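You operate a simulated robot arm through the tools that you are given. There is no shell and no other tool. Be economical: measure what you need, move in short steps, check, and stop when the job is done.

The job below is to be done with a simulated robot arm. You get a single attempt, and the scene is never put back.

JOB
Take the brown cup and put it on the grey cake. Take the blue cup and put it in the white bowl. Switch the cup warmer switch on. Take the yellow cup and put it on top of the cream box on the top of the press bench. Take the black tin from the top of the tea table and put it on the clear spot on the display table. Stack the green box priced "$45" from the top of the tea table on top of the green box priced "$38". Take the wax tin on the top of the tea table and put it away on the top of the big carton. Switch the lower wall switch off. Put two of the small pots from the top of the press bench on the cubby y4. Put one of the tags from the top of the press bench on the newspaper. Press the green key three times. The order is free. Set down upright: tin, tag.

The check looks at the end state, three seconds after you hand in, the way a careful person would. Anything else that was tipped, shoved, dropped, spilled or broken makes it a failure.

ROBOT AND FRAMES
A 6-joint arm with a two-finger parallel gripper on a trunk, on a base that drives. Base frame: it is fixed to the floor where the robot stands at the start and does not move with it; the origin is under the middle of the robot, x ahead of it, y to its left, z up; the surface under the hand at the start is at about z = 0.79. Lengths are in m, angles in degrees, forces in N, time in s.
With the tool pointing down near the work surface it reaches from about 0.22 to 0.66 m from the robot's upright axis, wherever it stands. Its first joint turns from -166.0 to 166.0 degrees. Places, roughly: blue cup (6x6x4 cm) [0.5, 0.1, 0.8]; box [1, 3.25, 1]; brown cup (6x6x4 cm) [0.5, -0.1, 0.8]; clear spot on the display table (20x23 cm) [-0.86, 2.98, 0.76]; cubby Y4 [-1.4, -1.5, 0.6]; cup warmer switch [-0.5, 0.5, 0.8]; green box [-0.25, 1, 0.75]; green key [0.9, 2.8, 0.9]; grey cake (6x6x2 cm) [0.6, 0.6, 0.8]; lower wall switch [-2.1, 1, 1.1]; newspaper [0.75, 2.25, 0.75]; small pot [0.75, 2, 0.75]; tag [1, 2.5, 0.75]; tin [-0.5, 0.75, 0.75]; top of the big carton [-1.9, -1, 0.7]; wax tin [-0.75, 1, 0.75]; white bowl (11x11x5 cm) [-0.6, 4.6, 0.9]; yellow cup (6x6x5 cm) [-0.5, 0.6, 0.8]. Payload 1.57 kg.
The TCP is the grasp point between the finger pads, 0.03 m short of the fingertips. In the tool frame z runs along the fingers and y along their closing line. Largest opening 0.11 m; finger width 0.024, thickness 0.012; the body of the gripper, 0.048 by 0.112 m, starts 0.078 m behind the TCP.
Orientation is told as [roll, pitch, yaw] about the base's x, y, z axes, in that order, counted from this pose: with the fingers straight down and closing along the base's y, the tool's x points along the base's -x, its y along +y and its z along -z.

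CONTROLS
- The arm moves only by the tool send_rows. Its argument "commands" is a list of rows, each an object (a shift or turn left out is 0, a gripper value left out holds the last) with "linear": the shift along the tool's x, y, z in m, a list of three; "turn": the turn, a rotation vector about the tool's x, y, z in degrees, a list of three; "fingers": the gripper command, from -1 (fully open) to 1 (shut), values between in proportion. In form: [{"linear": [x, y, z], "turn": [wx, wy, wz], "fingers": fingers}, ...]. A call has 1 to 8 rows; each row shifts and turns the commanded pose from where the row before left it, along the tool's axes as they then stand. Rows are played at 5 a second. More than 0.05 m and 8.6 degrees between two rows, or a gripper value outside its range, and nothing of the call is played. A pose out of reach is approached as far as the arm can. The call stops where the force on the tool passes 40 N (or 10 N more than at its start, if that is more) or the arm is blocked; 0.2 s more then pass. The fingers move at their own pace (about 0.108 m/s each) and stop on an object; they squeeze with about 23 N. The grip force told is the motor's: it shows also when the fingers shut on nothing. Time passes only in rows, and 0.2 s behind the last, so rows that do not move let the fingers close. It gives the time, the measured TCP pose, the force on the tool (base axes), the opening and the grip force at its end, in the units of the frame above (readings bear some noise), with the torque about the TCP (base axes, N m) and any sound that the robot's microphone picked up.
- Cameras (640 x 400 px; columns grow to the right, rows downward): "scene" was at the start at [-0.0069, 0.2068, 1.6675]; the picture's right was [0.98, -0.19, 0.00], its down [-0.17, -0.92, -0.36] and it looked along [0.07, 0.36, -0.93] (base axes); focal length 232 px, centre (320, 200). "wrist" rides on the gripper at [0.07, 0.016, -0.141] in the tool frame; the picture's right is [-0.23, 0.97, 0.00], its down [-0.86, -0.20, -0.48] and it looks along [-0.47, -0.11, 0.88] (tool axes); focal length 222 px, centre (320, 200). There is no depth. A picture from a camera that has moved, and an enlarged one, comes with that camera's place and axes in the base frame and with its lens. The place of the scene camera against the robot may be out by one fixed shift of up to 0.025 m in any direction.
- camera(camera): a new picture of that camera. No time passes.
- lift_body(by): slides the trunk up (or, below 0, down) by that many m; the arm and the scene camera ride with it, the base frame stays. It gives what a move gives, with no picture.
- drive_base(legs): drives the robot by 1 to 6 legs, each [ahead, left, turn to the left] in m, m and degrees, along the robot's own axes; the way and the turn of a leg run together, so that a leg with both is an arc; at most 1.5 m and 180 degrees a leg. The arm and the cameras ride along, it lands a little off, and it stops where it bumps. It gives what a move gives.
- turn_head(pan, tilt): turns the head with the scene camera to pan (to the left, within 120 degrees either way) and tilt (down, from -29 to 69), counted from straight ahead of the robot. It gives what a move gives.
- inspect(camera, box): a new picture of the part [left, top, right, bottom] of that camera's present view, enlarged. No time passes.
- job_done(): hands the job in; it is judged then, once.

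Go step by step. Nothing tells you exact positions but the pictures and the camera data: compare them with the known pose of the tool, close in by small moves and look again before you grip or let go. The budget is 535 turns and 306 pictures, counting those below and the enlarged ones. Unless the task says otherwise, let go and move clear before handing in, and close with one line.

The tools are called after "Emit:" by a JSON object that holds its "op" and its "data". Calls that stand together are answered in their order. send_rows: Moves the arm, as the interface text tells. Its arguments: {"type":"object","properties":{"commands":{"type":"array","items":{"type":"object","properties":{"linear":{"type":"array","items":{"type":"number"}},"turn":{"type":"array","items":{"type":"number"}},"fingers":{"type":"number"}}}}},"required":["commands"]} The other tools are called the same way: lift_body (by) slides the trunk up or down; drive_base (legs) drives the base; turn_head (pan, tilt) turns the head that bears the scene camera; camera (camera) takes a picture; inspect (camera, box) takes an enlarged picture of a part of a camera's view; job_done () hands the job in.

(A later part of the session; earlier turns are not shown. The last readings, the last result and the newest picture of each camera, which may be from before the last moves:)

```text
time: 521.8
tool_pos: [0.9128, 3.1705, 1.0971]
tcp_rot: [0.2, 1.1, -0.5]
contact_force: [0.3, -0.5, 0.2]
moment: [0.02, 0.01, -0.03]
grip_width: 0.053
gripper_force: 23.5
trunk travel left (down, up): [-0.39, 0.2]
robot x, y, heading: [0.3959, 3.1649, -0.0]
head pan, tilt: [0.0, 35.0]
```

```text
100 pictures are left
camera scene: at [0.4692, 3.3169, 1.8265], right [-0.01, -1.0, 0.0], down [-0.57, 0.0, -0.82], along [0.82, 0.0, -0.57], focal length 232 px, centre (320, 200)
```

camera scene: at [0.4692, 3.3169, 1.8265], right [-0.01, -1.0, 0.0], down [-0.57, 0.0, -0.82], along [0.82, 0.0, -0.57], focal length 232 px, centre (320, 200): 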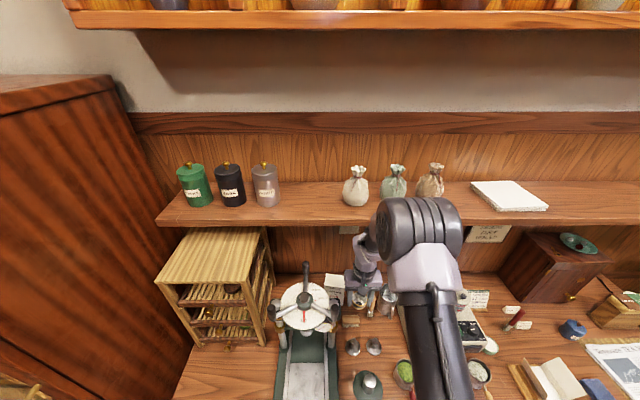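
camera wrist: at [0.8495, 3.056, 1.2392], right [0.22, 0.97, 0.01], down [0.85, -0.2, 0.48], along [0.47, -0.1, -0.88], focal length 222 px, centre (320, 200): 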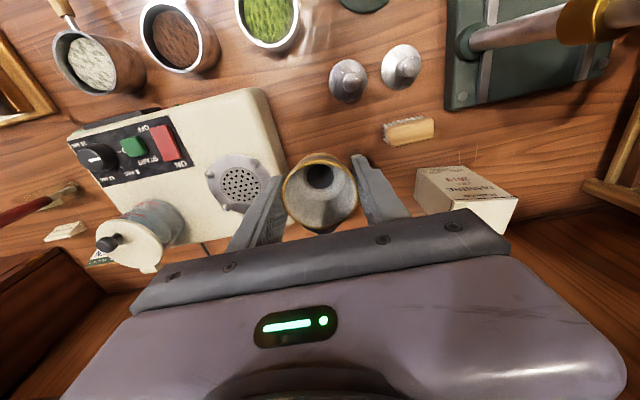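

The shelf underside is at z≈1.34 with its front at x≈1.025, so a vertical hand won't fit under it. I'll tilt the tool about 18° so the wrist stays in front of the shelf.

Emit:
{"op": "send_rows", "data": {"commands": [{"turn": [0, -6.5, 0]}, {"turn": [0, -6.5, 0]}, {"turn": [0, -6.5, 0]}, {"linear": [-0.0369, 0.0181, 0.012]}, {"linear": [-0.0369, 0.0181, 0.012]}]}}

Emit:
{"op": "camera", "data": {"camera": "wrist"}}

Emit:
{"op": "camera", "data": {"camera": "scene"}}

```text
time: 523.0
tool_pos: [0.9908, 3.2036, 1.0937]
tcp_rot: [0.1, -18.3, -0.7]
contact_force: [-0.4, 0.2, 0.1]
moment: [0.01, 0.03, -0.01]
grip_width: 0.0531
gripper_force: 23.4
trunk travel left (down, up): [-0.39, 0.2]
robot x, y, heading: [0.3985, 3.1687, -0.2]
head pan, tilt: [0.0, 35.0]
```

```text
99 pictures are left
camera wrist: at [0.8787, 3.2203, 1.2068], right [0.23, 0.97, 0.08], down [0.66, -0.21, 0.72], along [0.72, -0.11, -0.69], focal length 222 px, centre (320, 200)
```

wrist: 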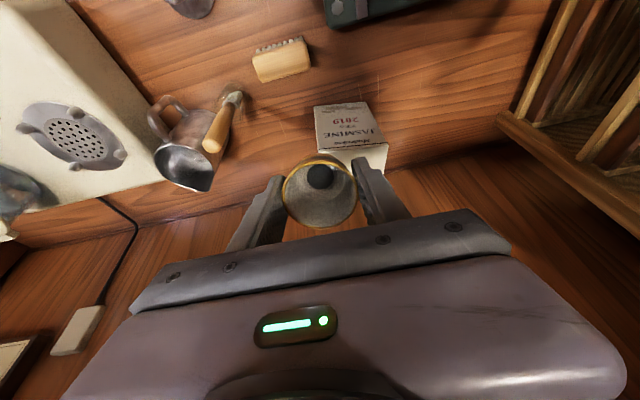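

```text
98 pictures are left
camera scene: at [0.4705, 3.3172, 1.8264], right [-0.01, -1.0, 0.0], down [-0.57, 0.0, -0.82], along [0.82, 0.0, -0.57], focal length 232 px, centre (320, 200)
```

scene: 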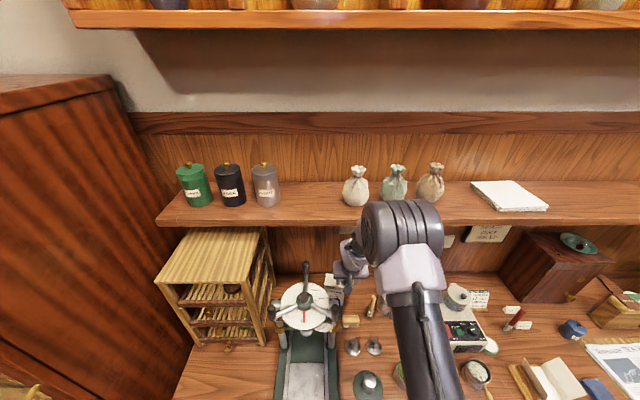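

Emit:
{"op": "send_rows", "data": {"commands": [{"linear": [-0.036, 0.0, 0.012]}, {"linear": [-0.036, 0.0, 0.012]}]}}

Emit:
{"op": "camera", "data": {"camera": "wrist"}}

Emit:
{"op": "inspect", "data": {"camera": "scene", "box": [250, 190, 450, 330]}}

```text
time: 523.8
tool_pos: [1.0293, 3.2063, 1.0935]
tcp_rot: [0.2, -17.2, -0.5]
contact_force: [-0.2, 0.8, -0.2]
moment: [0.0, -0.04, 0.0]
grip_width: 0.0529
gripper_force: 23.1
trunk travel left (down, up): [-0.39, 0.2]
robot x, y, heading: [0.3924, 3.1664, -0.3]
head pan, tilt: [0.0, 35.0]
stopped in row 2: the arm was blocked; the commanded pose is now the measured one
```

```text
97 pictures are left
camera wrist: at [0.9194, 3.2236, 1.2091], right [0.23, 0.97, 0.07], down [0.67, -0.21, 0.71], along [0.7, -0.11, -0.7], focal length 222 px, centre (320, 200)
```

wrist: 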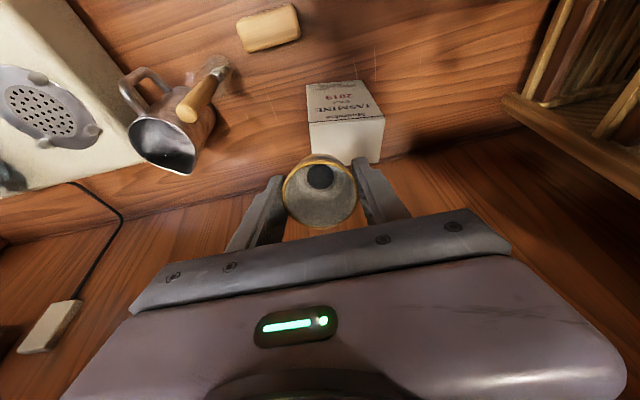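

```text
2.86 times, centred on (350, 260) of scene
camera zoom: at [0.4341, 3.3172, 1.8284], right [0.0, -1.0, 0.0], down [-0.56, 0.0, -0.83], along [0.83, 0.0, -0.56], focal length 662 px, centre (234, 29)
```

zoom: 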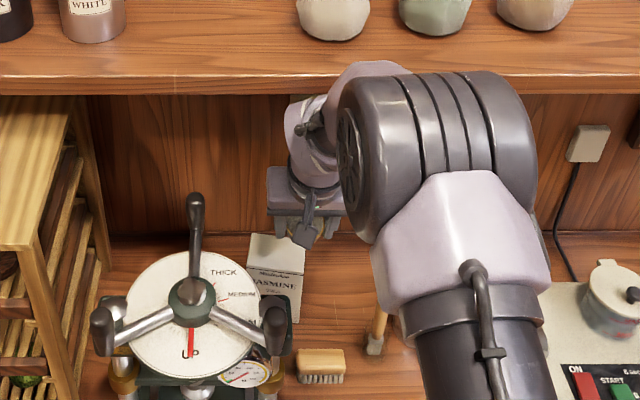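

Still touching the shelf front at this tilt. I'll back up, increase the tilt to about 30° so the wrist stays fully in front of the shelf, and then advance.

Emit:
{"op": "send_rows", "data": {"commands": [{"linear": [0.035, 0.0, -0.011]}, {"linear": [0.035, 0.0, -0.011]}, {"turn": [0, -6.5, 0]}, {"turn": [0, -6.5, 0]}, {"linear": [-0.03, 0.0145, 0.015]}, {"linear": [-0.03, 0.0145, 0.015]}, {"linear": [-0.03, 0.0145, 0.015]}]}}

Emit:
{"op": "camera", "data": {"camera": "wrist"}}

Emit:
{"op": "inspect", "data": {"camera": "scene", "box": [250, 190, 450, 330]}}

```text
time: 525.4
tool_pos: [1.0802, 3.26, 1.0784]
tcp_rot: [2.1, -23.3, -0.6]
contact_force: [0.5, 0.1, 0.0]
moment: [-0.04, 0.03, -0.01]
grip_width: 0.053
gripper_force: 23.2
out of reach, approached as far as the arm can: row 4
trunk travel left (down, up): [-0.39, 0.2]
robot x, y, heading: [0.3983, 3.1613, -0.3]
head pan, tilt: [0.0, 35.0]
```

```text
95 pictures are left
camera wrist: at [0.9589, 3.2724, 1.1814], right [0.21, 0.97, 0.12], down [0.6, -0.22, 0.77], along [0.78, -0.09, -0.63], focal length 222 px, centre (320, 200)
```

wrist: 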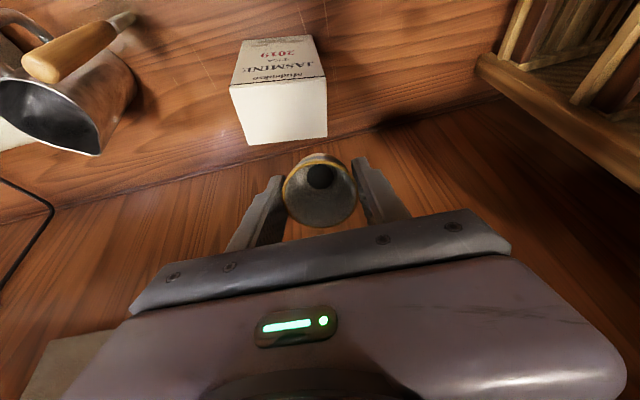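

```text
2.86 times, centred on (350, 260) of scene
camera zoom: at [0.4686, 3.3174, 1.8263], right [0.0, -1.0, 0.0], down [-0.57, 0.0, -0.82], along [0.82, 0.0, -0.57], focal length 662 px, centre (234, 29)
```

zoom: 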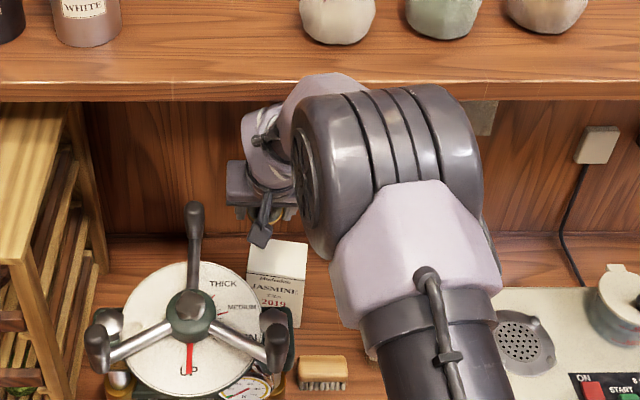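

Not blocked now. Box top spans x 1.043–1.102, centre (1.072,3.237). I'll align and lower.

Emit:
{"op": "send_rows", "data": {"commands": [{"linear": [0.0074, -0.023, -0.003]}]}}

Emit:
{"op": "lift_body", "data": {"by": -0.04}}

Emit:
{"op": "inspect", "data": {"camera": "wrist", "box": [200, 80, 460, 250]}}

```text
time: 525.8
tool_pos: [1.0707, 3.2372, 1.0791]
tcp_rot: [2.0, -23.3, -0.8]
contact_force: [-0.1, -1.0, 0.0]
moment: [0.04, 0.01, 0.01]
grip_width: 0.0529
gripper_force: 22.6
trunk travel left (down, up): [-0.39, 0.2]
robot x, y, heading: [0.3954, 3.1662, -0.5]
head pan, tilt: [0.0, 35.0]
```

```text
time: 526.6
tool_pos: [1.0716, 3.2377, 1.0387]
tcp_rot: [2.1, -23.3, -0.8]
contact_force: [0.2, -0.7, 0.5]
moment: [0.04, 0.0, 0.03]
grip_width: 0.0529
gripper_force: 22.8
trunk travel left (down, up): [-0.35, 0.24]
robot x, y, heading: [0.3951, 3.1684, -0.5]
head pan, tilt: [0.0, 35.0]
```

```text
2.35 times, centred on (330, 165) of wrist
camera zoom: at [0.9488, 3.2505, 1.1426], right [0.21, 0.97, 0.12], down [0.6, -0.22, 0.77], along [0.78, -0.09, -0.62], focal length 523 px, centre (296, 282)
```

zoom: 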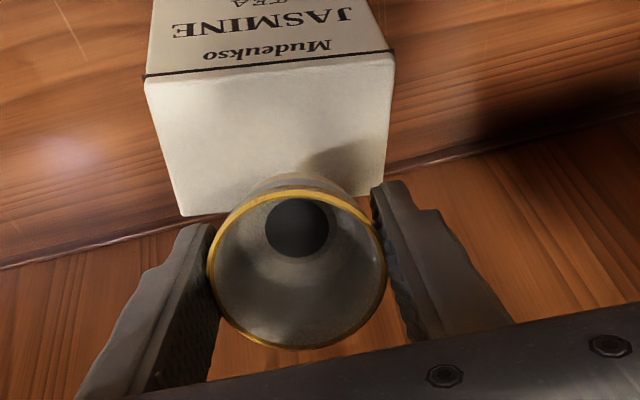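

Emit:
{"op": "send_rows", "data": {"commands": [{"linear": [0.0024, 0, 0.0055]}, {"linear": [0.0016, 0, 0.0037]}, {"linear": [0.0012, 0, 0.0028]}, {"linear": [0.0012, 0, 0.0028]}]}}

```text
time: 527.6
tool_pos: [1.0716, 3.2391, 1.0223]
tcp_rot: [2.1, -23.4, -0.7]
contact_force: [0.2, -0.3, -0.5]
moment: [0.03, -0.02, 0.02]
grip_width: 0.0529
gripper_force: 22.6
trunk travel left (down, up): [-0.35, 0.24]
robot x, y, heading: [0.3942, 3.1674, -0.4]
head pan, tilt: [0.0, 35.0]
```

Emit:
{"op": "send_rows", "data": {"commands": [{"linear": [0.0012, 0, 0.0028]}, {"linear": [0.0012, 0, 0.0028]}, {"linear": [0.0008, 0, 0.0018]}]}}

Emit:
{"op": "inspect", "data": {"camera": "wrist", "box": [200, 80, 460, 250]}}

```text
time: 528.4
tool_pos: [1.0712, 3.2393, 1.0157]
tcp_rot: [2.1, -23.6, -0.6]
contact_force: [2.3, 1.2, 18.0]
moment: [-0.02, -0.11, 0.02]
grip_width: 0.0533
gripper_force: 23.2
trunk travel left (down, up): [-0.35, 0.24]
robot x, y, heading: [0.3934, 3.1636, -0.3]
head pan, tilt: [0.0, 35.0]
```

```text
2.35 times, centred on (330, 165) of wrist
camera zoom: at [0.9492, 3.2519, 1.1189], right [0.2, 0.97, 0.12], down [0.59, -0.22, 0.77], along [0.78, -0.09, -0.62], focal length 523 px, centre (296, 282)
```

zoom: 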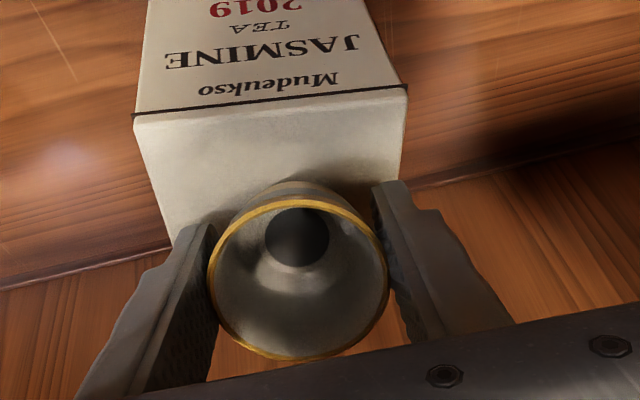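

Emit:
{"op": "send_rows", "data": {"commands": [{"linear": [0.0008, 0, 0.0018]}, {"linear": [0.0008, 0, 0.0018]}]}}

Emit:
{"op": "inspect", "data": {"camera": "wrist", "box": [200, 80, 460, 250]}}

```text
time: 529.0
tool_pos: [1.0698, 3.2392, 1.0134]
tcp_rot: [2.1, -23.5, -0.6]
contact_force: [3.3, 1.7, 26.8]
moment: [-0.17, -0.2, 0.1]
grip_width: 0.0529
gripper_force: 22.5
trunk travel left (down, up): [-0.35, 0.24]
robot x, y, heading: [0.395, 3.1646, -0.3]
head pan, tilt: [0.0, 35.0]
```

```text
2.35 times, centred on (330, 165) of wrist
camera zoom: at [0.9477, 3.2518, 1.1158], right [0.2, 0.97, 0.12], down [0.59, -0.22, 0.77], along [0.78, -0.09, -0.62], focal length 523 px, centre (296, 282)
```

zoom: 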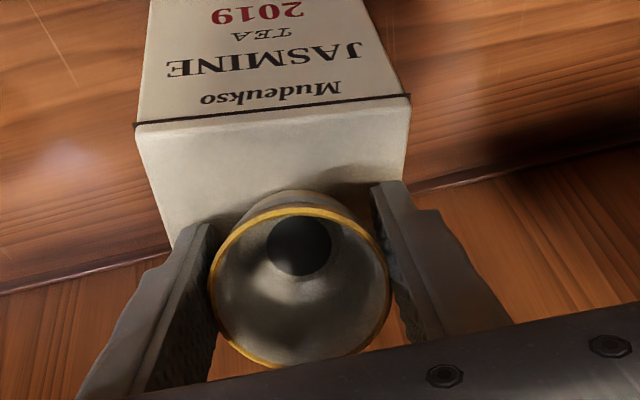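

Emit:
{"op": "send_rows", "data": {"commands": [{"linear": [0.0008, 0, 0.0018]}, {"linear": [0.0008, 0, 0.0018]}]}}

Emit:
{"op": "inspect", "data": {"camera": "wrist", "box": [200, 80, 460, 250]}}

```text
time: 529.5
tool_pos: [1.072, 3.2388, 1.0133]
tcp_rot: [2.2, -24.0, -0.6]
contact_force: [-4.6, -1.2, 22.4]
moment: [-0.3, 0.11, -0.12]
grip_width: 0.0529
gripper_force: 22.4
trunk travel left (down, up): [-0.35, 0.24]
robot x, y, heading: [0.3959, 3.1654, -0.4]
head pan, tilt: [0.0, 35.0]
stopped in row 2: the force on the tool passed its limit at 43 N (the readings are from after the stop); the commanded pose is now the measured one
```

```text
2.35 times, centred on (330, 165) of wrist
camera zoom: at [0.9494, 3.2512, 1.1154], right [0.2, 0.97, 0.13], down [0.59, -0.22, 0.78], along [0.78, -0.08, -0.62], focal length 523 px, centre (296, 282)
```

zoom: 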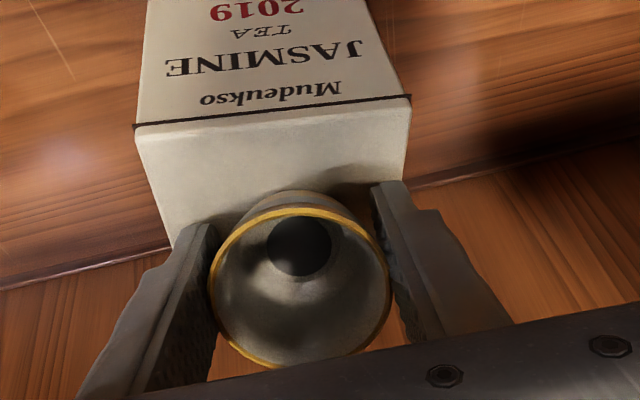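

Pressing straight down won't pivot the cup further. I'll lift slightly, shift back, touch down lightly, then push the hand forward so the cup's base sticks and it swings upright.

Emit:
{"op": "send_rows", "data": {"commands": [{"linear": [-0.0024, 0, -0.0055]}, {"linear": [0.0175, 0, -0.0075]}, {"linear": [0.0012, 0, 0.0028]}, {"linear": [0.0008, 0, 0.0018]}]}}

Emit:
{"op": "inspect", "data": {"camera": "wrist", "box": [200, 80, 460, 250]}}

```text
time: 530.5
tool_pos: [1.0525, 3.2394, 1.0128]
tcp_rot: [2.1, -23.8, -0.5]
contact_force: [-4.4, 1.4, 13.8]
moment: [-0.15, 0.11, -0.08]
grip_width: 0.0528
gripper_force: 22.8
trunk travel left (down, up): [-0.35, 0.24]
robot x, y, heading: [0.3958, 3.1645, 0.0]
head pan, tilt: [0.0, 35.0]
```

```text
2.35 times, centred on (330, 165) of wrist
camera zoom: at [0.9292, 3.2511, 1.1153], right [0.2, 0.97, 0.12], down [0.59, -0.22, 0.78], along [0.78, -0.08, -0.62], focal length 523 px, centre (296, 282)
```

zoom: 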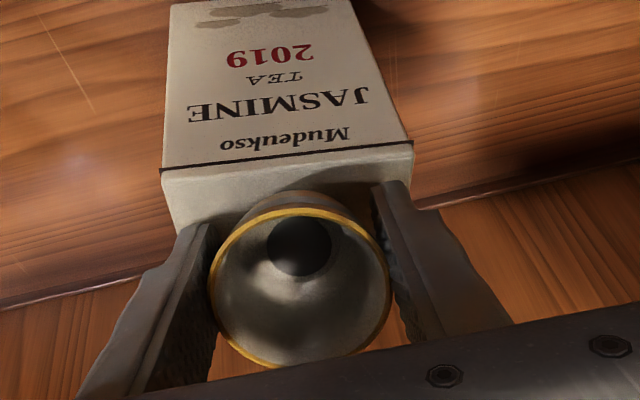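

Emit:
{"op": "send_rows", "data": {"commands": [{"linear": [-0.0037, 0, 0.0016]}, {"linear": [-0.0037, 0, 0.0016]}, {"linear": [-0.0037, 0, 0.0016]}]}}

Emit:
{"op": "inspect", "data": {"camera": "wrist", "box": [200, 80, 460, 250]}}

```text
time: 531.3
tool_pos: [1.066, 3.238, 1.0148]
tcp_rot: [2.2, -24.2, -0.8]
contact_force: [-6.2, -2.8, 26.9]
moment: [-0.51, 0.15, -0.18]
grip_width: 0.0527
gripper_force: 22.5
trunk travel left (down, up): [-0.35, 0.24]
robot x, y, heading: [0.3935, 3.1655, -0.4]
head pan, tilt: [0.0, 35.0]
stopped in row 3: the force on the tool passed its limit at 41 N (the readings are from after the stop); the commanded pose is now the measured one
```

```text
2.35 times, centred on (330, 165) of wrist
camera zoom: at [0.9436, 3.2499, 1.1178], right [0.2, 0.97, 0.13], down [0.58, -0.23, 0.78], along [0.79, -0.09, -0.61], focal length 523 px, centre (296, 282)
```

zoom: 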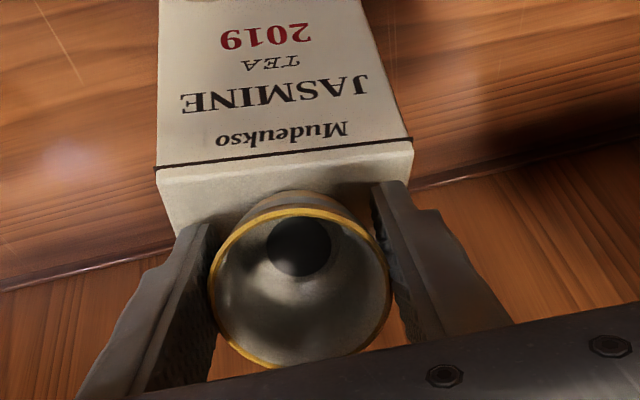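

The box shifted slightly with the push. I'll lift off now and examine it.

Emit:
{"op": "send_rows", "data": {"commands": [{"linear": [-0.0024, 0, -0.0055]}, {"linear": [-0.006, 0, -0.014]}]}}

Emit:
{"op": "inspect", "data": {"camera": "wrist", "box": [200, 40, 460, 250]}}

Emit:
{"op": "inspect", "data": {"camera": "scene", "box": [250, 190, 450, 330]}}

```text
time: 531.9
tool_pos: [1.0665, 3.2379, 1.0321]
tcp_rot: [2.2, -23.9, -0.7]
contact_force: [-1.4, 0.3, -0.9]
moment: [0.01, -0.01, -0.03]
grip_width: 0.053
gripper_force: 22.7
trunk travel left (down, up): [-0.35, 0.24]
robot x, y, heading: [0.399, 3.1655, -0.1]
head pan, tilt: [0.0, 35.0]
```

```text
1.90 times, centred on (330, 145) of wrist
camera zoom: at [0.9446, 3.2508, 1.1353], right [0.21, 0.97, 0.12], down [0.59, -0.22, 0.78], along [0.78, -0.09, -0.62], focal length 423 px, centre (301, 305)
```

zoom: 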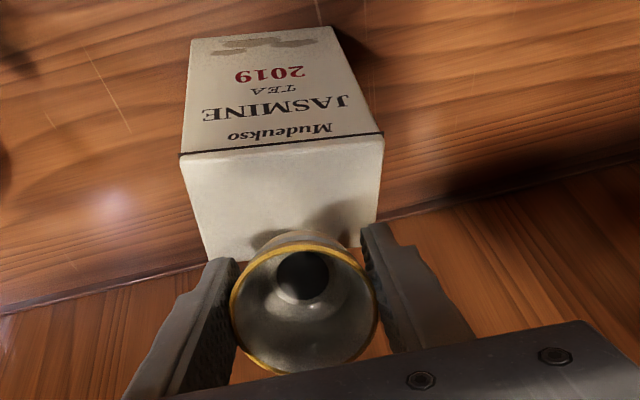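

```text
2.86 times, centred on (350, 260) of scene
camera zoom: at [0.4655, 3.3167, 1.7864], right [0.0, -1.0, 0.0], down [-0.57, 0.0, -0.82], along [0.82, 0.0, -0.57], focal length 662 px, centre (234, 29)
```

zoom: 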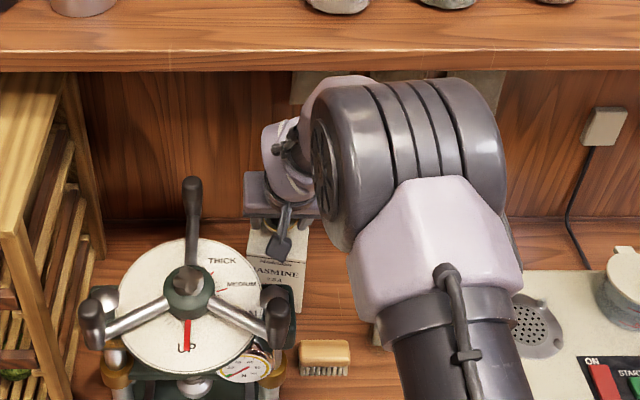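

The box has not moved. At this lower height the wrist may fit under the shelf, so I'll try reducing the tilt step by step.

Emit:
{"op": "send_rows", "data": {"commands": [{"turn": [0, 3, 0]}, {"turn": [0, 3, 0]}, {"turn": [-1, 3, 0]}]}}

Emit:
{"op": "inspect", "data": {"camera": "scene", "box": [250, 190, 450, 330]}}

```text
time: 532.7
tool_pos: [1.0679, 3.2388, 1.0348]
tcp_rot: [3.0, -14.7, -0.3]
contact_force: [0.5, -1.0, -0.6]
moment: [0.02, 0.01, 0.01]
grip_width: 0.0527
gripper_force: 23.1
trunk travel left (down, up): [-0.35, 0.24]
robot x, y, heading: [0.3963, 3.1627, -0.6]
head pan, tilt: [0.0, 35.0]
```

```text
2.86 times, centred on (350, 260) of scene
camera zoom: at [0.4667, 3.3166, 1.7864], right [-0.01, -1.0, 0.0], down [-0.57, 0.0, -0.82], along [0.82, 0.0, -0.57], focal length 662 px, centre (234, 29)
```

zoom: 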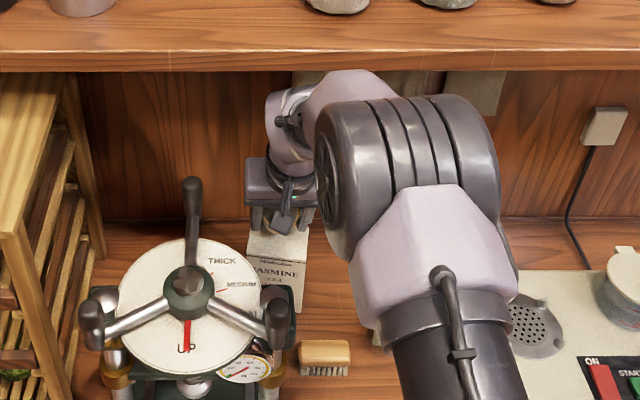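

Emit:
{"op": "send_rows", "data": {"commands": [{"turn": [1.5, 2.5, 0]}, {"turn": [1.5, 2.5, 0]}]}}

Emit:
{"op": "inspect", "data": {"camera": "wrist", "box": [200, 40, 460, 250]}}

```text
time: 533.3
tool_pos: [1.0666, 3.2378, 1.034]
tcp_rot: [-0.1, -9.8, -0.2]
contact_force: [0.3, -0.1, -1.0]
moment: [0.0, 0.0, 0.0]
grip_width: 0.0528
gripper_force: 23.0
trunk travel left (down, up): [-0.35, 0.24]
robot x, y, heading: [0.3956, 3.1596, -0.5]
head pan, tilt: [0.0, 35.0]
```

```text
1.90 times, centred on (330, 145) of wrist
camera zoom: at [0.973, 3.2546, 1.1618], right [0.23, 0.97, 0.04], down [0.76, -0.2, 0.62], along [0.61, -0.11, -0.79], focal length 423 px, centre (301, 305)
```

zoom: 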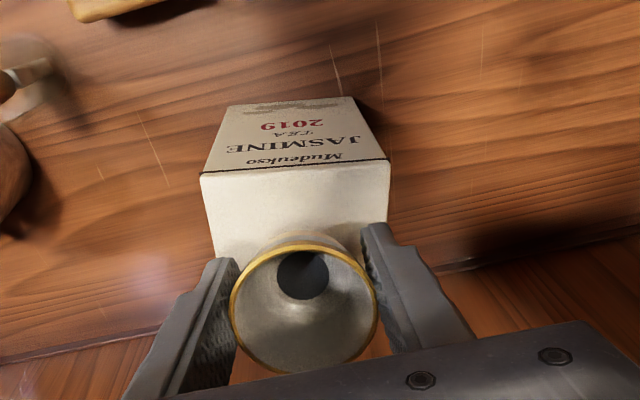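

Tilt is now under 10° and clear. Lowering to contact.

Emit:
{"op": "send_rows", "data": {"commands": [{"linear": [0.0013, 0.003, 0.008]}, {"linear": [0.0007, 0, 0.004]}, {"linear": [0.0005, 0, 0.0025]}]}}

Emit:
{"op": "send_rows", "data": {"commands": [{"linear": [0.0004, 0, 0.002]}, {"linear": [0.0003, 0, 0.0015]}]}}

```text
time: 534.1
tool_pos: [1.0674, 3.2401, 1.019]
tcp_rot: [0.1, -9.7, -0.2]
contact_force: [0.2, 0.2, 0.0]
moment: [0.0, 0.01, 0.01]
grip_width: 0.0526
gripper_force: 22.8
trunk travel left (down, up): [-0.35, 0.24]
robot x, y, heading: [0.3973, 3.1659, -0.3]
head pan, tilt: [0.0, 35.0]
```

```text
time: 534.7
tool_pos: [1.0676, 3.2398, 1.0162]
tcp_rot: [-0.1, -9.7, -0.1]
contact_force: [0.2, 0.0, -0.2]
moment: [0.03, 0.01, -0.01]
grip_width: 0.0524
gripper_force: 22.9
trunk travel left (down, up): [-0.35, 0.24]
robot x, y, heading: [0.3972, 3.1623, -0.4]
head pan, tilt: [0.0, 35.0]
```

Emit:
{"op": "send_rows", "data": {"commands": [{"linear": [0.0004, 0, 0.002]}, {"linear": [0.0003, 0, 0.0015]}, {"linear": [0.0003, 0, 0.0015]}]}}

Emit:
{"op": "inspect", "data": {"camera": "wrist", "box": [200, 40, 460, 250]}}

```text
time: 535.5
tool_pos: [1.067, 3.2418, 1.0119]
tcp_rot: [0.0, -10.0, -0.2]
contact_force: [1.5, 0.8, 19.1]
moment: [0.0, 0.01, -0.04]
grip_width: 0.0525
gripper_force: 23.4
trunk travel left (down, up): [-0.35, 0.24]
robot x, y, heading: [0.3975, 3.1654, -0.1]
head pan, tilt: [0.0, 35.0]
```

```text
1.90 times, centred on (330, 145) of wrist
camera zoom: at [0.9715, 3.2563, 1.1401], right [0.23, 0.97, 0.04], down [0.76, -0.2, 0.62], along [0.61, -0.11, -0.78], focal length 423 px, centre (301, 305)
```

zoom: 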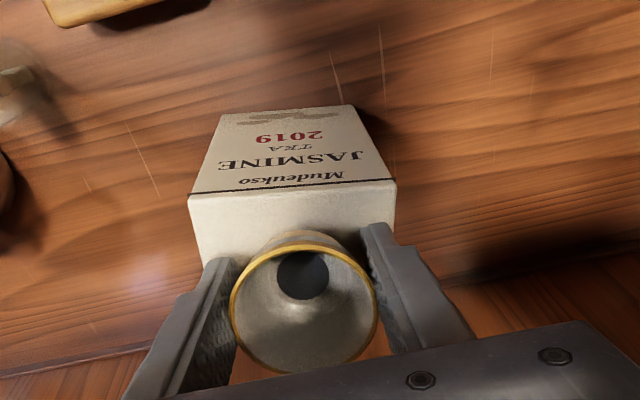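

Emit:
{"op": "send_rows", "data": {"commands": [{"linear": [-0.0002, 0, -0.001]}, {"fingers": -0.03}, {"fingers": -0.2}, {}]}}

Emit:
{"op": "inspect", "data": {"camera": "wrist", "box": [200, 40, 460, 250]}}

```text
time: 536.5
tool_pos: [1.0664, 3.2411, 1.0112]
tcp_rot: [-0.1, -9.9, -0.2]
contact_force: [-1.7, -1.1, 4.9]
moment: [0.09, 0.11, 0.01]
grip_width: 0.0645
gripper_force: 0.0
trunk travel left (down, up): [-0.35, 0.24]
robot x, y, heading: [0.3937, 3.1611, -0.3]
head pan, tilt: [0.0, 35.0]
```

```text
1.90 times, centred on (330, 145) of wrist
camera zoom: at [0.9717, 3.257, 1.1396], right [0.23, 0.97, 0.04], down [0.76, -0.2, 0.62], along [0.61, -0.11, -0.79], focal length 423 px, centre (301, 305)
```

zoom: 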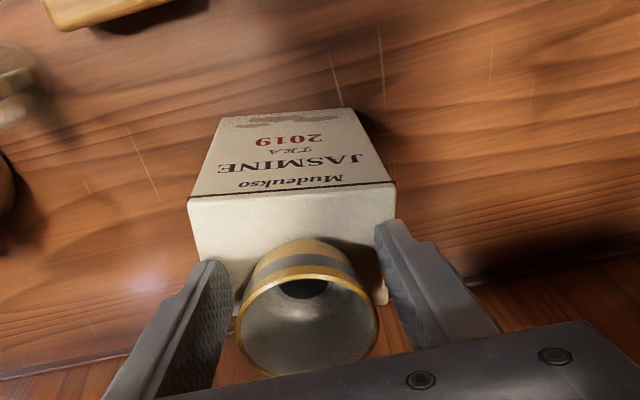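

Emit:
{"op": "send_rows", "data": {"commands": [{"linear": [0, 0, -0.003]}, {"linear": [0, 0, -0.005], "fingers": -0.28}, {"linear": [0, 0, -0.008]}, {}]}}

Emit:
{"op": "inspect", "data": {"camera": "wrist", "box": [200, 40, 460, 250]}}

```text
time: 537.5
tool_pos: [1.0626, 3.2406, 1.0268]
tcp_rot: [0.0, -9.8, -0.2]
contact_force: [0.4, -0.4, 1.0]
moment: [-0.02, -0.01, 0.01]
grip_width: 0.0705
gripper_force: 0.1
trunk travel left (down, up): [-0.35, 0.24]
robot x, y, heading: [0.3937, 3.1653, -0.4]
head pan, tilt: [0.0, 35.0]
```

```text
1.90 times, centred on (330, 145) of wrist
camera zoom: at [0.9687, 3.2564, 1.1556], right [0.23, 0.97, 0.04], down [0.76, -0.2, 0.62], along [0.61, -0.11, -0.79], focal length 423 px, centre (301, 305)
```

zoom: 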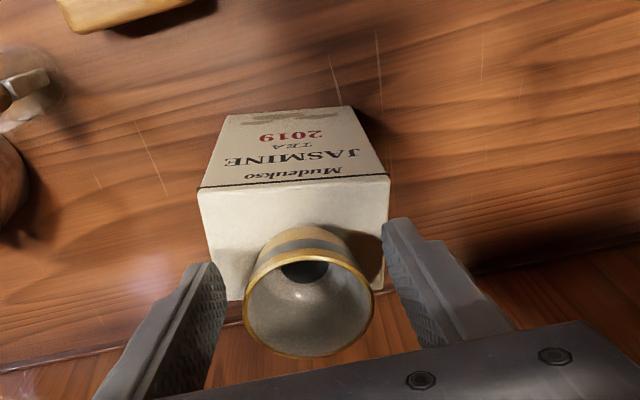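

The cup stands on the box. I'll back the fingers straight out horizontally, staying under the shelf.

Emit:
{"op": "send_rows", "data": {"commands": [{"linear": [0.02, 0, -0.0035], "fingers": -0.35}, {"linear": [0.03, 0, -0.005]}, {"linear": [0.03, 0, -0.005]}, {"linear": [0.03, 0, -0.005]}]}}

Emit:
{"op": "camera", "data": {"camera": "wrist"}}

Emit:
{"op": "inspect", "data": {"camera": "scene", "box": [280, 220, 400, 310]}}

```text
time: 538.4
tool_pos: [0.9957, 3.2403, 1.0359]
tcp_rot: [0.2, -11.5, -0.2]
contact_force: [25.3, -1.0, 4.4]
moment: [0.15, 3.52, -0.24]
grip_width: 0.0744
gripper_force: 0.0
trunk travel left (down, up): [-0.35, 0.24]
robot x, y, heading: [0.3968, 3.1632, -0.4]
head pan, tilt: [0.0, 35.0]
stopped in row 4: the force on the tool passed its limit at 79 N (the readings are from after the stop); the commanded pose is now the measured one
```

```text
80 pictures are left
camera wrist: at [0.8987, 3.2567, 1.1609], right [0.23, 0.97, 0.05], down [0.74, -0.2, 0.64], along [0.63, -0.11, -0.77], focal length 222 px, centre (320, 200)
```

wrist: 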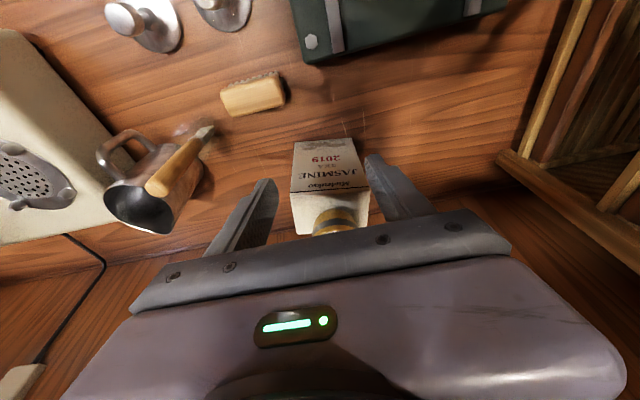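

```text
4.44 times, centred on (340, 265) of scene
camera zoom: at [0.4666, 3.3168, 1.7865], right [-0.01, -1.0, 0.0], down [-0.57, 0.0, -0.82], along [0.82, 0.0, -0.57], focal length 1029 px, centre (231, -89)
```

zoom: 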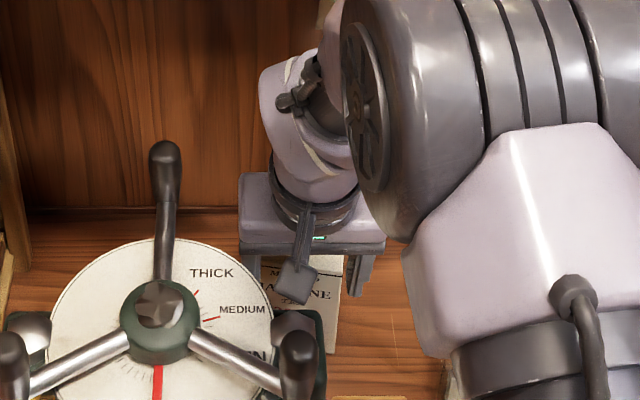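

The wrist camera brushed the press's handle. I'll ease forward, shift away in −y and then retreat.

Emit:
{"op": "send_rows", "data": {"commands": [{"linear": [-0.01, 0, 0.002]}, {"linear": [0, -0.035, 0]}, {"linear": [0, -0.035, 0]}, {"linear": [0, -0.035, 0]}, {"linear": [0.035, 0, -0.006]}, {"linear": [0.035, 0, -0.006]}, {"linear": [0.035, 0, -0.006]}]}}

Emit:
{"op": "camera", "data": {"camera": "wrist"}}

Emit:
{"op": "inspect", "data": {"camera": "scene", "box": [250, 220, 410, 340]}}

```text
time: 540.0
tool_pos: [0.8951, 3.1392, 1.0291]
tcp_rot: [0.0, -11.0, -0.2]
contact_force: [-1.0, 1.0, 0.9]
moment: [0.0, -0.02, 0.0]
grip_width: 0.0743
gripper_force: 0.1
trunk travel left (down, up): [-0.35, 0.24]
robot x, y, heading: [0.3967, 3.165, -0.3]
head pan, tilt: [0.0, 35.0]
```

```text
78 pictures are left
camera wrist: at [0.7985, 3.155, 1.1561], right [0.23, 0.97, 0.04], down [0.75, -0.2, 0.63], along [0.63, -0.11, -0.77], focal length 222 px, centre (320, 200)
```

wrist: 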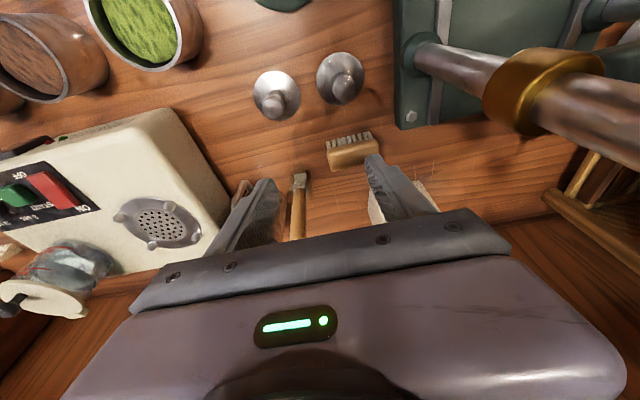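

```text
3.33 times, centred on (330, 280) of scene
camera zoom: at [0.4655, 3.3171, 1.7865], right [-0.01, -1.0, 0.0], down [-0.57, 0.0, -0.82], along [0.82, 0.0, -0.57], focal length 772 px, centre (287, -67)
```

zoom: 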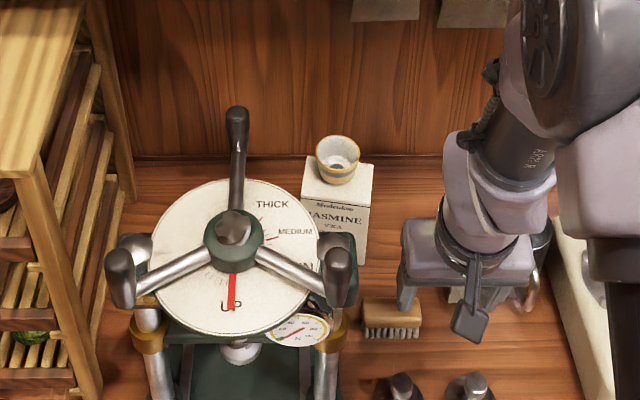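

The yellow cup stands upright on the cream box and the press pointer is unchanged. Now for the second pot: I'll move along the bench.

Emit:
{"op": "lift_body", "data": {"by": 0.12}}

Emit:
{"op": "drive_base", "data": {"legs": [[-0.15, 0, 0.3], [0, -0.95, 0]]}}

Emit:
{"op": "camera", "data": {"camera": "wrist"}}

```text
time: 541.5
tool_pos: [0.8962, 3.1383, 1.1496]
tcp_rot: [0.0, -11.0, -0.2]
contact_force: [0.6, 0.3, 0.0]
moment: [0.0, 0.03, 0.02]
grip_width: 0.0742
gripper_force: 0.0
trunk travel left (down, up): [-0.47, 0.12]
robot x, y, heading: [0.3939, 3.1652, -0.3]
head pan, tilt: [0.0, 35.0]
```

```text
time: 547.5
tool_pos: [0.7449, 2.1761, 1.1502]
tcp_rot: [0.1, -11.0, -0.2]
contact_force: [0.3, 0.0, -0.3]
moment: [0.04, -0.04, -0.01]
grip_width: 0.0742
gripper_force: 0.1
trunk travel left (down, up): [-0.47, 0.12]
robot x, y, heading: [0.2428, 2.2035, -0.4]
head pan, tilt: [0.0, 35.0]
```

```text
76 pictures are left
camera wrist: at [0.6476, 2.1926, 1.2757], right [0.23, 0.97, 0.04], down [0.75, -0.2, 0.63], along [0.62, -0.11, -0.77], focal length 222 px, centre (320, 200)
```

wrist: 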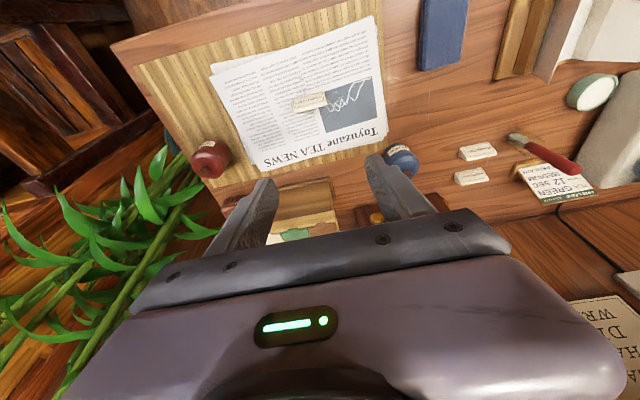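

Blue pot near (0.90,2.32) has clear surroundings. I'll tilt the tool to 30° (so the pot stays upright for the cubby) and approach it.

Emit:
{"op": "send_rows", "data": {"commands": [{"turn": [0, -6.4, 0], "fingers": -0.75}, {"turn": [0, -6.4, 0]}, {"turn": [0, -6.4, 0]}, {"linear": [-0.012, 0.0286, 0.033]}, {"linear": [-0.012, 0.0286, 0.033]}, {"linear": [-0.012, 0.0286, 0.033]}, {"linear": [-0.012, 0.0286, 0.033]}]}}

Emit:
{"op": "camera", "data": {"camera": "wrist"}}

```text
time: 549.1
tool_pos: [0.852, 2.2872, 1.0533]
tcp_rot: [0.0, -30.2, -0.2]
contact_force: [0.4, 0.1, 0.3]
moment: [-0.04, 0.0, -0.01]
grip_width: 0.0962
gripper_force: 0.0
out of reach, approached as far as the arm can: row 1
trunk travel left (down, up): [-0.47, 0.12]
robot x, y, heading: [0.2402, 2.2024, -0.4]
head pan, tilt: [0.0, 35.0]
```

```text
75 pictures are left
camera wrist: at [0.7189, 2.3039, 1.1413], right [0.2, 0.97, 0.12], down [0.5, -0.2, 0.84], along [0.84, -0.11, -0.52], focal length 222 px, centre (320, 200)
```

wrist: 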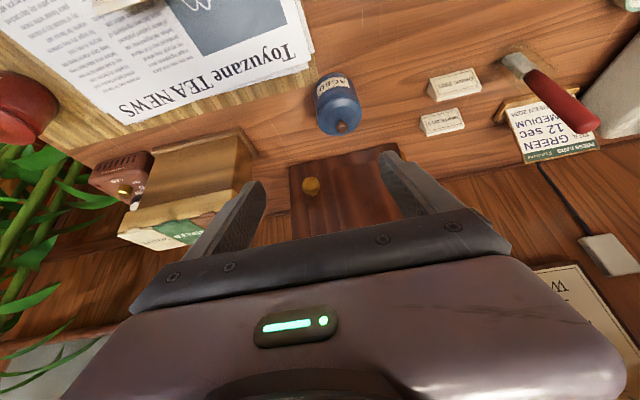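

Emit:
{"op": "send_rows", "data": {"commands": [{"linear": [-0.025, 0.0165, 0.0145]}, {"linear": [-0.025, 0.0165, 0.0145]}]}}

Emit:
{"op": "lift_body", "data": {"by": -0.1}}

Emit:
{"op": "camera", "data": {"camera": "wrist"}}

```text
time: 549.7
tool_pos: [0.9094, 2.3225, 1.0546]
tcp_rot: [0.2, -30.3, -0.1]
contact_force: [-0.4, 0.5, -0.4]
moment: [0.01, 0.05, -0.01]
grip_width: 0.0964
gripper_force: 0.0
trunk travel left (down, up): [-0.47, 0.12]
robot x, y, heading: [0.2424, 2.2059, -0.2]
head pan, tilt: [0.0, 35.0]
```

```text
time: 551.0
tool_pos: [0.9096, 2.3196, 0.9552]
tcp_rot: [0.1, -30.2, -0.3]
contact_force: [-0.4, -0.2, 0.9]
moment: [0.01, 0.0, -0.01]
grip_width: 0.0964
gripper_force: 0.0
trunk travel left (down, up): [-0.37, 0.22]
robot x, y, heading: [0.242, 2.203, -0.4]
head pan, tilt: [0.0, 35.0]
```

```text
74 pictures are left
camera wrist: at [0.7765, 2.337, 1.0429], right [0.2, 0.97, 0.12], down [0.5, -0.2, 0.84], along [0.84, -0.11, -0.52], focal length 222 px, centre (320, 200)
```

wrist: 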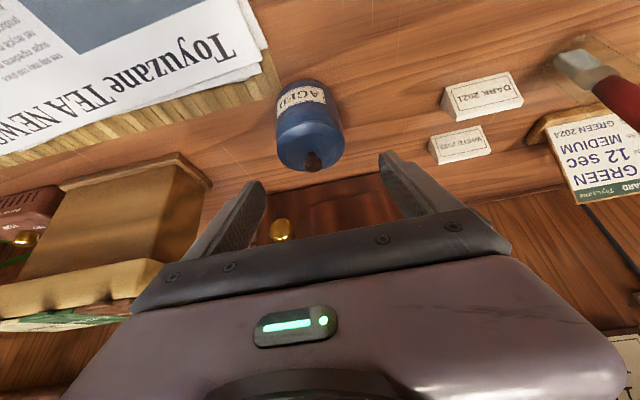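

Emit:
{"op": "send_rows", "data": {"commands": [{"linear": [-0.0043, -0.002, 0.0025], "fingers": -0.45}]}}

Emit:
{"op": "lift_body", "data": {"by": -0.058}}

Emit:
{"op": "inspect", "data": {"camera": "wrist", "box": [200, 60, 460, 250]}}

```text
time: 551.4
tool_pos: [0.9147, 2.3195, 0.9551]
tcp_rot: [0.1, -30.2, -0.1]
contact_force: [0.1, 0.3, 1.0]
moment: [0.02, -0.01, 0.0]
grip_width: 0.0798
gripper_force: 0.0
trunk travel left (down, up): [-0.37, 0.22]
robot x, y, heading: [0.245, 2.2021, -0.3]
head pan, tilt: [0.0, 35.0]
```

```text
time: 552.4
tool_pos: [0.9142, 2.3182, 0.8974]
tcp_rot: [0.0, -30.2, -0.1]
contact_force: [1.1, 0.0, 0.1]
moment: [0.0, 0.02, 0.01]
grip_width: 0.0796
gripper_force: 0.1
trunk travel left (down, up): [-0.312, 0.278]
robot x, y, heading: [0.2409, 2.2065, -0.1]
head pan, tilt: [0.0, 35.0]
```

```text
2.11 times, centred on (330, 155) of wrist
camera zoom: at [0.7815, 2.3349, 0.9856], right [0.2, 0.97, 0.12], down [0.5, -0.2, 0.84], along [0.84, -0.11, -0.52], focal length 468 px, centre (299, 295)
```

zoom: 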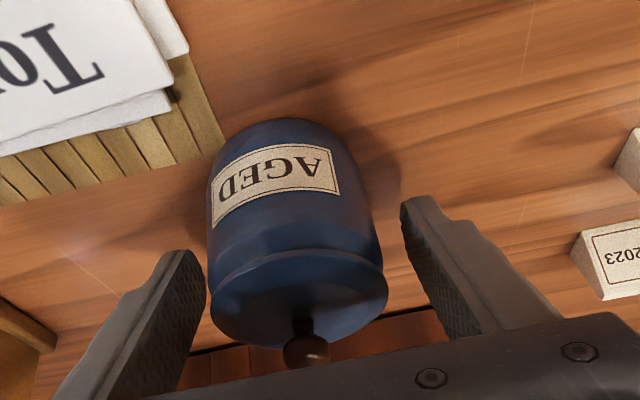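

Emit:
{"op": "send_rows", "data": {"commands": [{"linear": [0.0035, -0.001, 0.006]}, {"fingers": 1}, {}, {}, {}]}}

Emit:
{"op": "lift_body", "data": {"by": 0.02}}

Emit:
{"op": "inspect", "data": {"camera": "wrist", "box": [200, 60, 460, 250]}}

```text
time: 553.6
tool_pos: [0.9157, 2.3173, 0.8911]
tcp_rot: [0.1, -30.3, -0.2]
contact_force: [1.2, -0.5, 0.0]
moment: [-0.03, -0.03, 0.03]
grip_width: 0.0578
gripper_force: 22.9
trunk travel left (down, up): [-0.312, 0.278]
robot x, y, heading: [0.2422, 2.202, -0.1]
head pan, tilt: [0.0, 35.0]
```

```text
time: 554.2
tool_pos: [0.9153, 2.3177, 0.9096]
tcp_rot: [0.1, -30.3, -0.2]
contact_force: [0.4, -0.4, -2.0]
moment: [0.02, 0.0, -0.01]
grip_width: 0.0576
gripper_force: 22.7
trunk travel left (down, up): [-0.332, 0.258]
robot x, y, heading: [0.2394, 2.2064, -0.2]
head pan, tilt: [0.0, 35.0]
```

```text
2.11 times, centred on (330, 155) of wrist
camera zoom: at [0.782, 2.3337, 0.998], right [0.2, 0.97, 0.12], down [0.5, -0.2, 0.84], along [0.84, -0.11, -0.52], focal length 468 px, centre (299, 295)
```

zoom: 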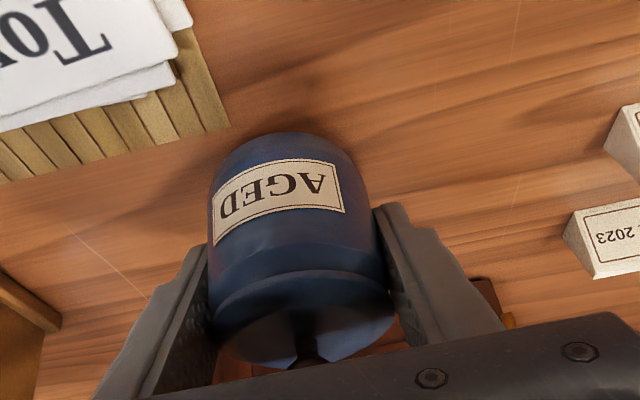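

Blue pot held upright with the tilted grasp. I'll raise, centre the arm laterally and drive to the cubby.

Emit:
{"op": "lift_body", "data": {"by": 0.15}}

Emit:
{"op": "send_rows", "data": {"commands": [{"linear": [0, -0.039, 0]}, {"linear": [0, -0.039, 0]}, {"linear": [0, -0.039, 0]}, {"linear": [0, -0.039, 0]}, {"linear": [0, -0.039, 0]}]}}

Emit:
{"op": "drive_base", "data": {"legs": [[-0.15, 0, 0], [0, -0.27, 0], [0, 0, 180], [1.35, 0, 0], [0, 0, 90], [1.3, 0, 0]]}}

Emit:
{"op": "camera", "data": {"camera": "wrist"}}

```text
time: 556.0
tool_pos: [0.9144, 2.3172, 1.0606]
tcp_rot: [0.1, -30.3, -0.3]
contact_force: [-0.5, 0.2, -1.2]
moment: [0.0, -0.01, 0.01]
grip_width: 0.0577
gripper_force: 22.7
trunk travel left (down, up): [-0.482, 0.108]
robot x, y, heading: [0.2443, 2.2049, -0.3]
head pan, tilt: [0.0, 35.0]
```

```text
time: 557.2
tool_pos: [0.9158, 2.1193, 1.06]
tcp_rot: [0.2, -30.2, -0.3]
contact_force: [0.3, -0.3, -0.8]
moment: [0.04, 0.0, -0.01]
grip_width: 0.0577
gripper_force: 22.6
trunk travel left (down, up): [-0.482, 0.108]
robot x, y, heading: [0.2399, 2.2041, -0.3]
head pan, tilt: [0.0, 35.0]
```

```text
time: 583.7
tool_pos: [-1.2554, -0.0664, 1.0618]
tcp_rot: [0.1, -30.2, -88.5]
contact_force: [-0.1, -0.3, -3.0]
moment: [0.01, 0.01, -0.01]
grip_width: 0.0575
gripper_force: 23.0
trunk travel left (down, up): [-0.482, 0.108]
robot x, y, heading: [-1.1953, 0.6057, -88.7]
head pan, tilt: [0.0, 35.0]
```

```text
71 pictures are left
camera wrist: at [-1.2438, 0.0639, 1.1484], right [0.98, -0.17, 0.12], down [-0.19, -0.5, 0.84], along [-0.09, -0.85, -0.52], focal length 222 px, centre (320, 200)
```

wrist: 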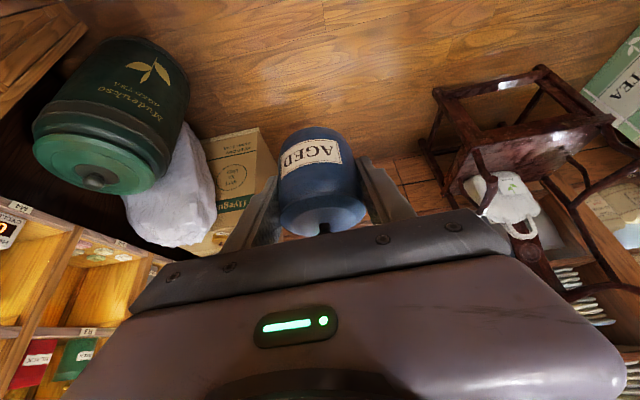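

Emit:
{"op": "drive_base", "data": {"legs": [[1.05, -0.19, -1.3]]}}

Emit:
{"op": "lift_body", "data": {"by": -0.36}}

Emit:
{"op": "camera", "data": {"camera": "wrist"}}

```text
time: 589.1
tool_pos: [-1.4579, -1.103, 1.0599]
tcp_rot: [0.1, -30.1, -90.1]
contact_force: [0.5, 0.0, -1.9]
moment: [-0.03, 0.02, 0.03]
grip_width: 0.0578
gripper_force: 23.1
trunk travel left (down, up): [-0.482, 0.108]
robot x, y, heading: [-1.3757, -0.4334, -90.1]
head pan, tilt: [0.0, 35.0]
```

```text
time: 592.6
tool_pos: [-1.4585, -1.1037, 0.7006]
tcp_rot: [0.1, -30.2, -90.2]
contact_force: [0.0, 0.1, -1.1]
moment: [-0.01, -0.01, 0.0]
grip_width: 0.0579
gripper_force: 23.3
trunk travel left (down, up): [-0.122, 0.468]
robot x, y, heading: [-1.3761, -0.4312, -90.1]
head pan, tilt: [0.0, 35.0]
```

```text
70 pictures are left
camera wrist: at [-1.4432, -0.9727, 0.7885], right [0.97, -0.2, 0.12], down [-0.2, -0.5, 0.84], along [-0.11, -0.84, -0.52], focal length 222 px, centre (320, 200)
```

wrist: 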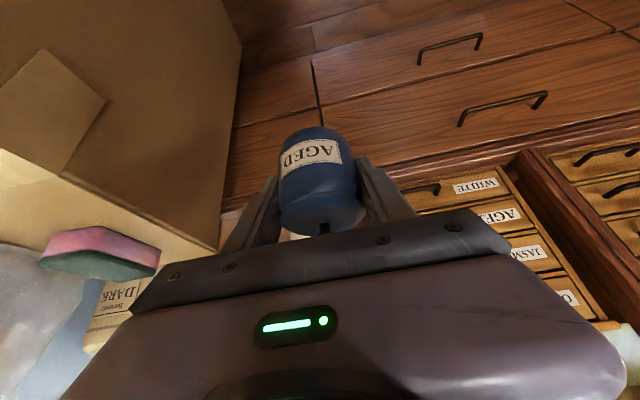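

Emit:
{"op": "drive_base", "data": {"legs": [[0.14, 0, 0.1]]}}

Emit:
{"op": "camera", "data": {"camera": "wrist"}}

```text
time: 594.0
tool_pos: [-1.4572, -1.2451, 0.7004]
tcp_rot: [0.1, -30.2, -90.1]
contact_force: [-0.3, -1.0, -1.1]
moment: [-0.03, 0.03, 0.02]
grip_width: 0.0576
gripper_force: 23.2
trunk travel left (down, up): [-0.122, 0.468]
robot x, y, heading: [-1.3784, -0.5737, -90.0]
head pan, tilt: [0.0, 35.0]
```

```text
69 pictures are left
camera wrist: at [-1.443, -1.1136, 0.7882], right [0.97, -0.2, 0.12], down [-0.2, -0.5, 0.84], along [-0.11, -0.84, -0.52], focal length 222 px, centre (320, 200)
```

wrist: 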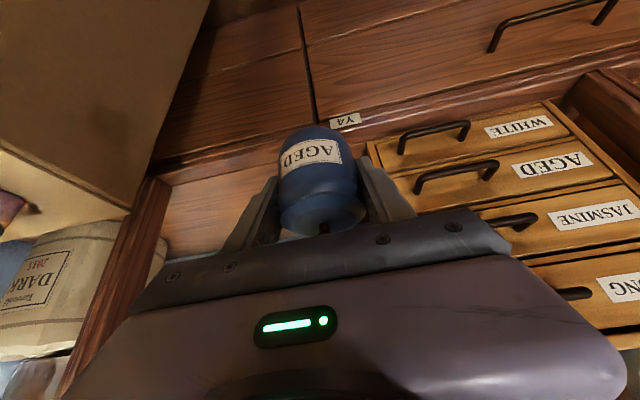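

Emit:
{"op": "send_rows", "data": {"commands": [{"linear": [0, -0.006, 0]}]}}

Emit:
{"op": "drive_base", "data": {"legs": [[0.09, 0, 0]]}}

Emit:
{"op": "camera", "data": {"camera": "wrist"}}

```text
time: 594.4
tool_pos: [-1.4656, -1.2444, 0.7014]
tcp_rot: [0.2, -30.3, -90.0]
contact_force: [-0.7, 0.1, -1.9]
moment: [0.03, -0.02, -0.01]
grip_width: 0.0578
gripper_force: 23.2
trunk travel left (down, up): [-0.122, 0.468]
robot x, y, heading: [-1.3769, -0.5731, -90.3]
head pan, tilt: [0.0, 35.0]
```

```text
time: 595.5
tool_pos: [-1.4665, -1.3351, 0.6999]
tcp_rot: [0.1, -30.1, -90.3]
contact_force: [1.0, 0.0, -2.3]
moment: [0.0, 0.01, -0.01]
grip_width: 0.0575
gripper_force: 23.1
trunk travel left (down, up): [-0.122, 0.468]
robot x, y, heading: [-1.3787, -0.6611, -90.2]
head pan, tilt: [0.0, 35.0]
```

```text
68 pictures are left
camera wrist: at [-1.4508, -1.2041, 0.7887], right [0.97, -0.2, 0.12], down [-0.2, -0.5, 0.84], along [-0.11, -0.84, -0.52], focal length 222 px, centre (320, 200)
```

wrist: 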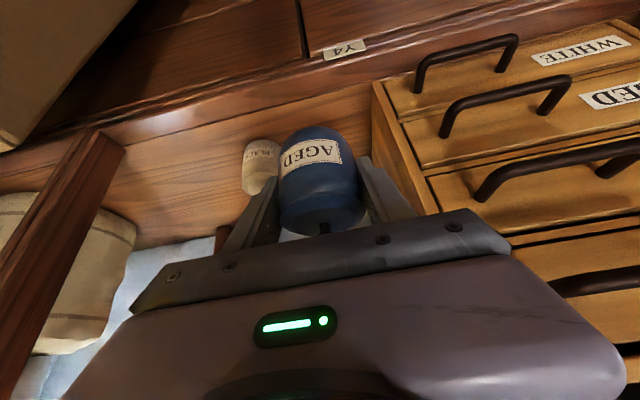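

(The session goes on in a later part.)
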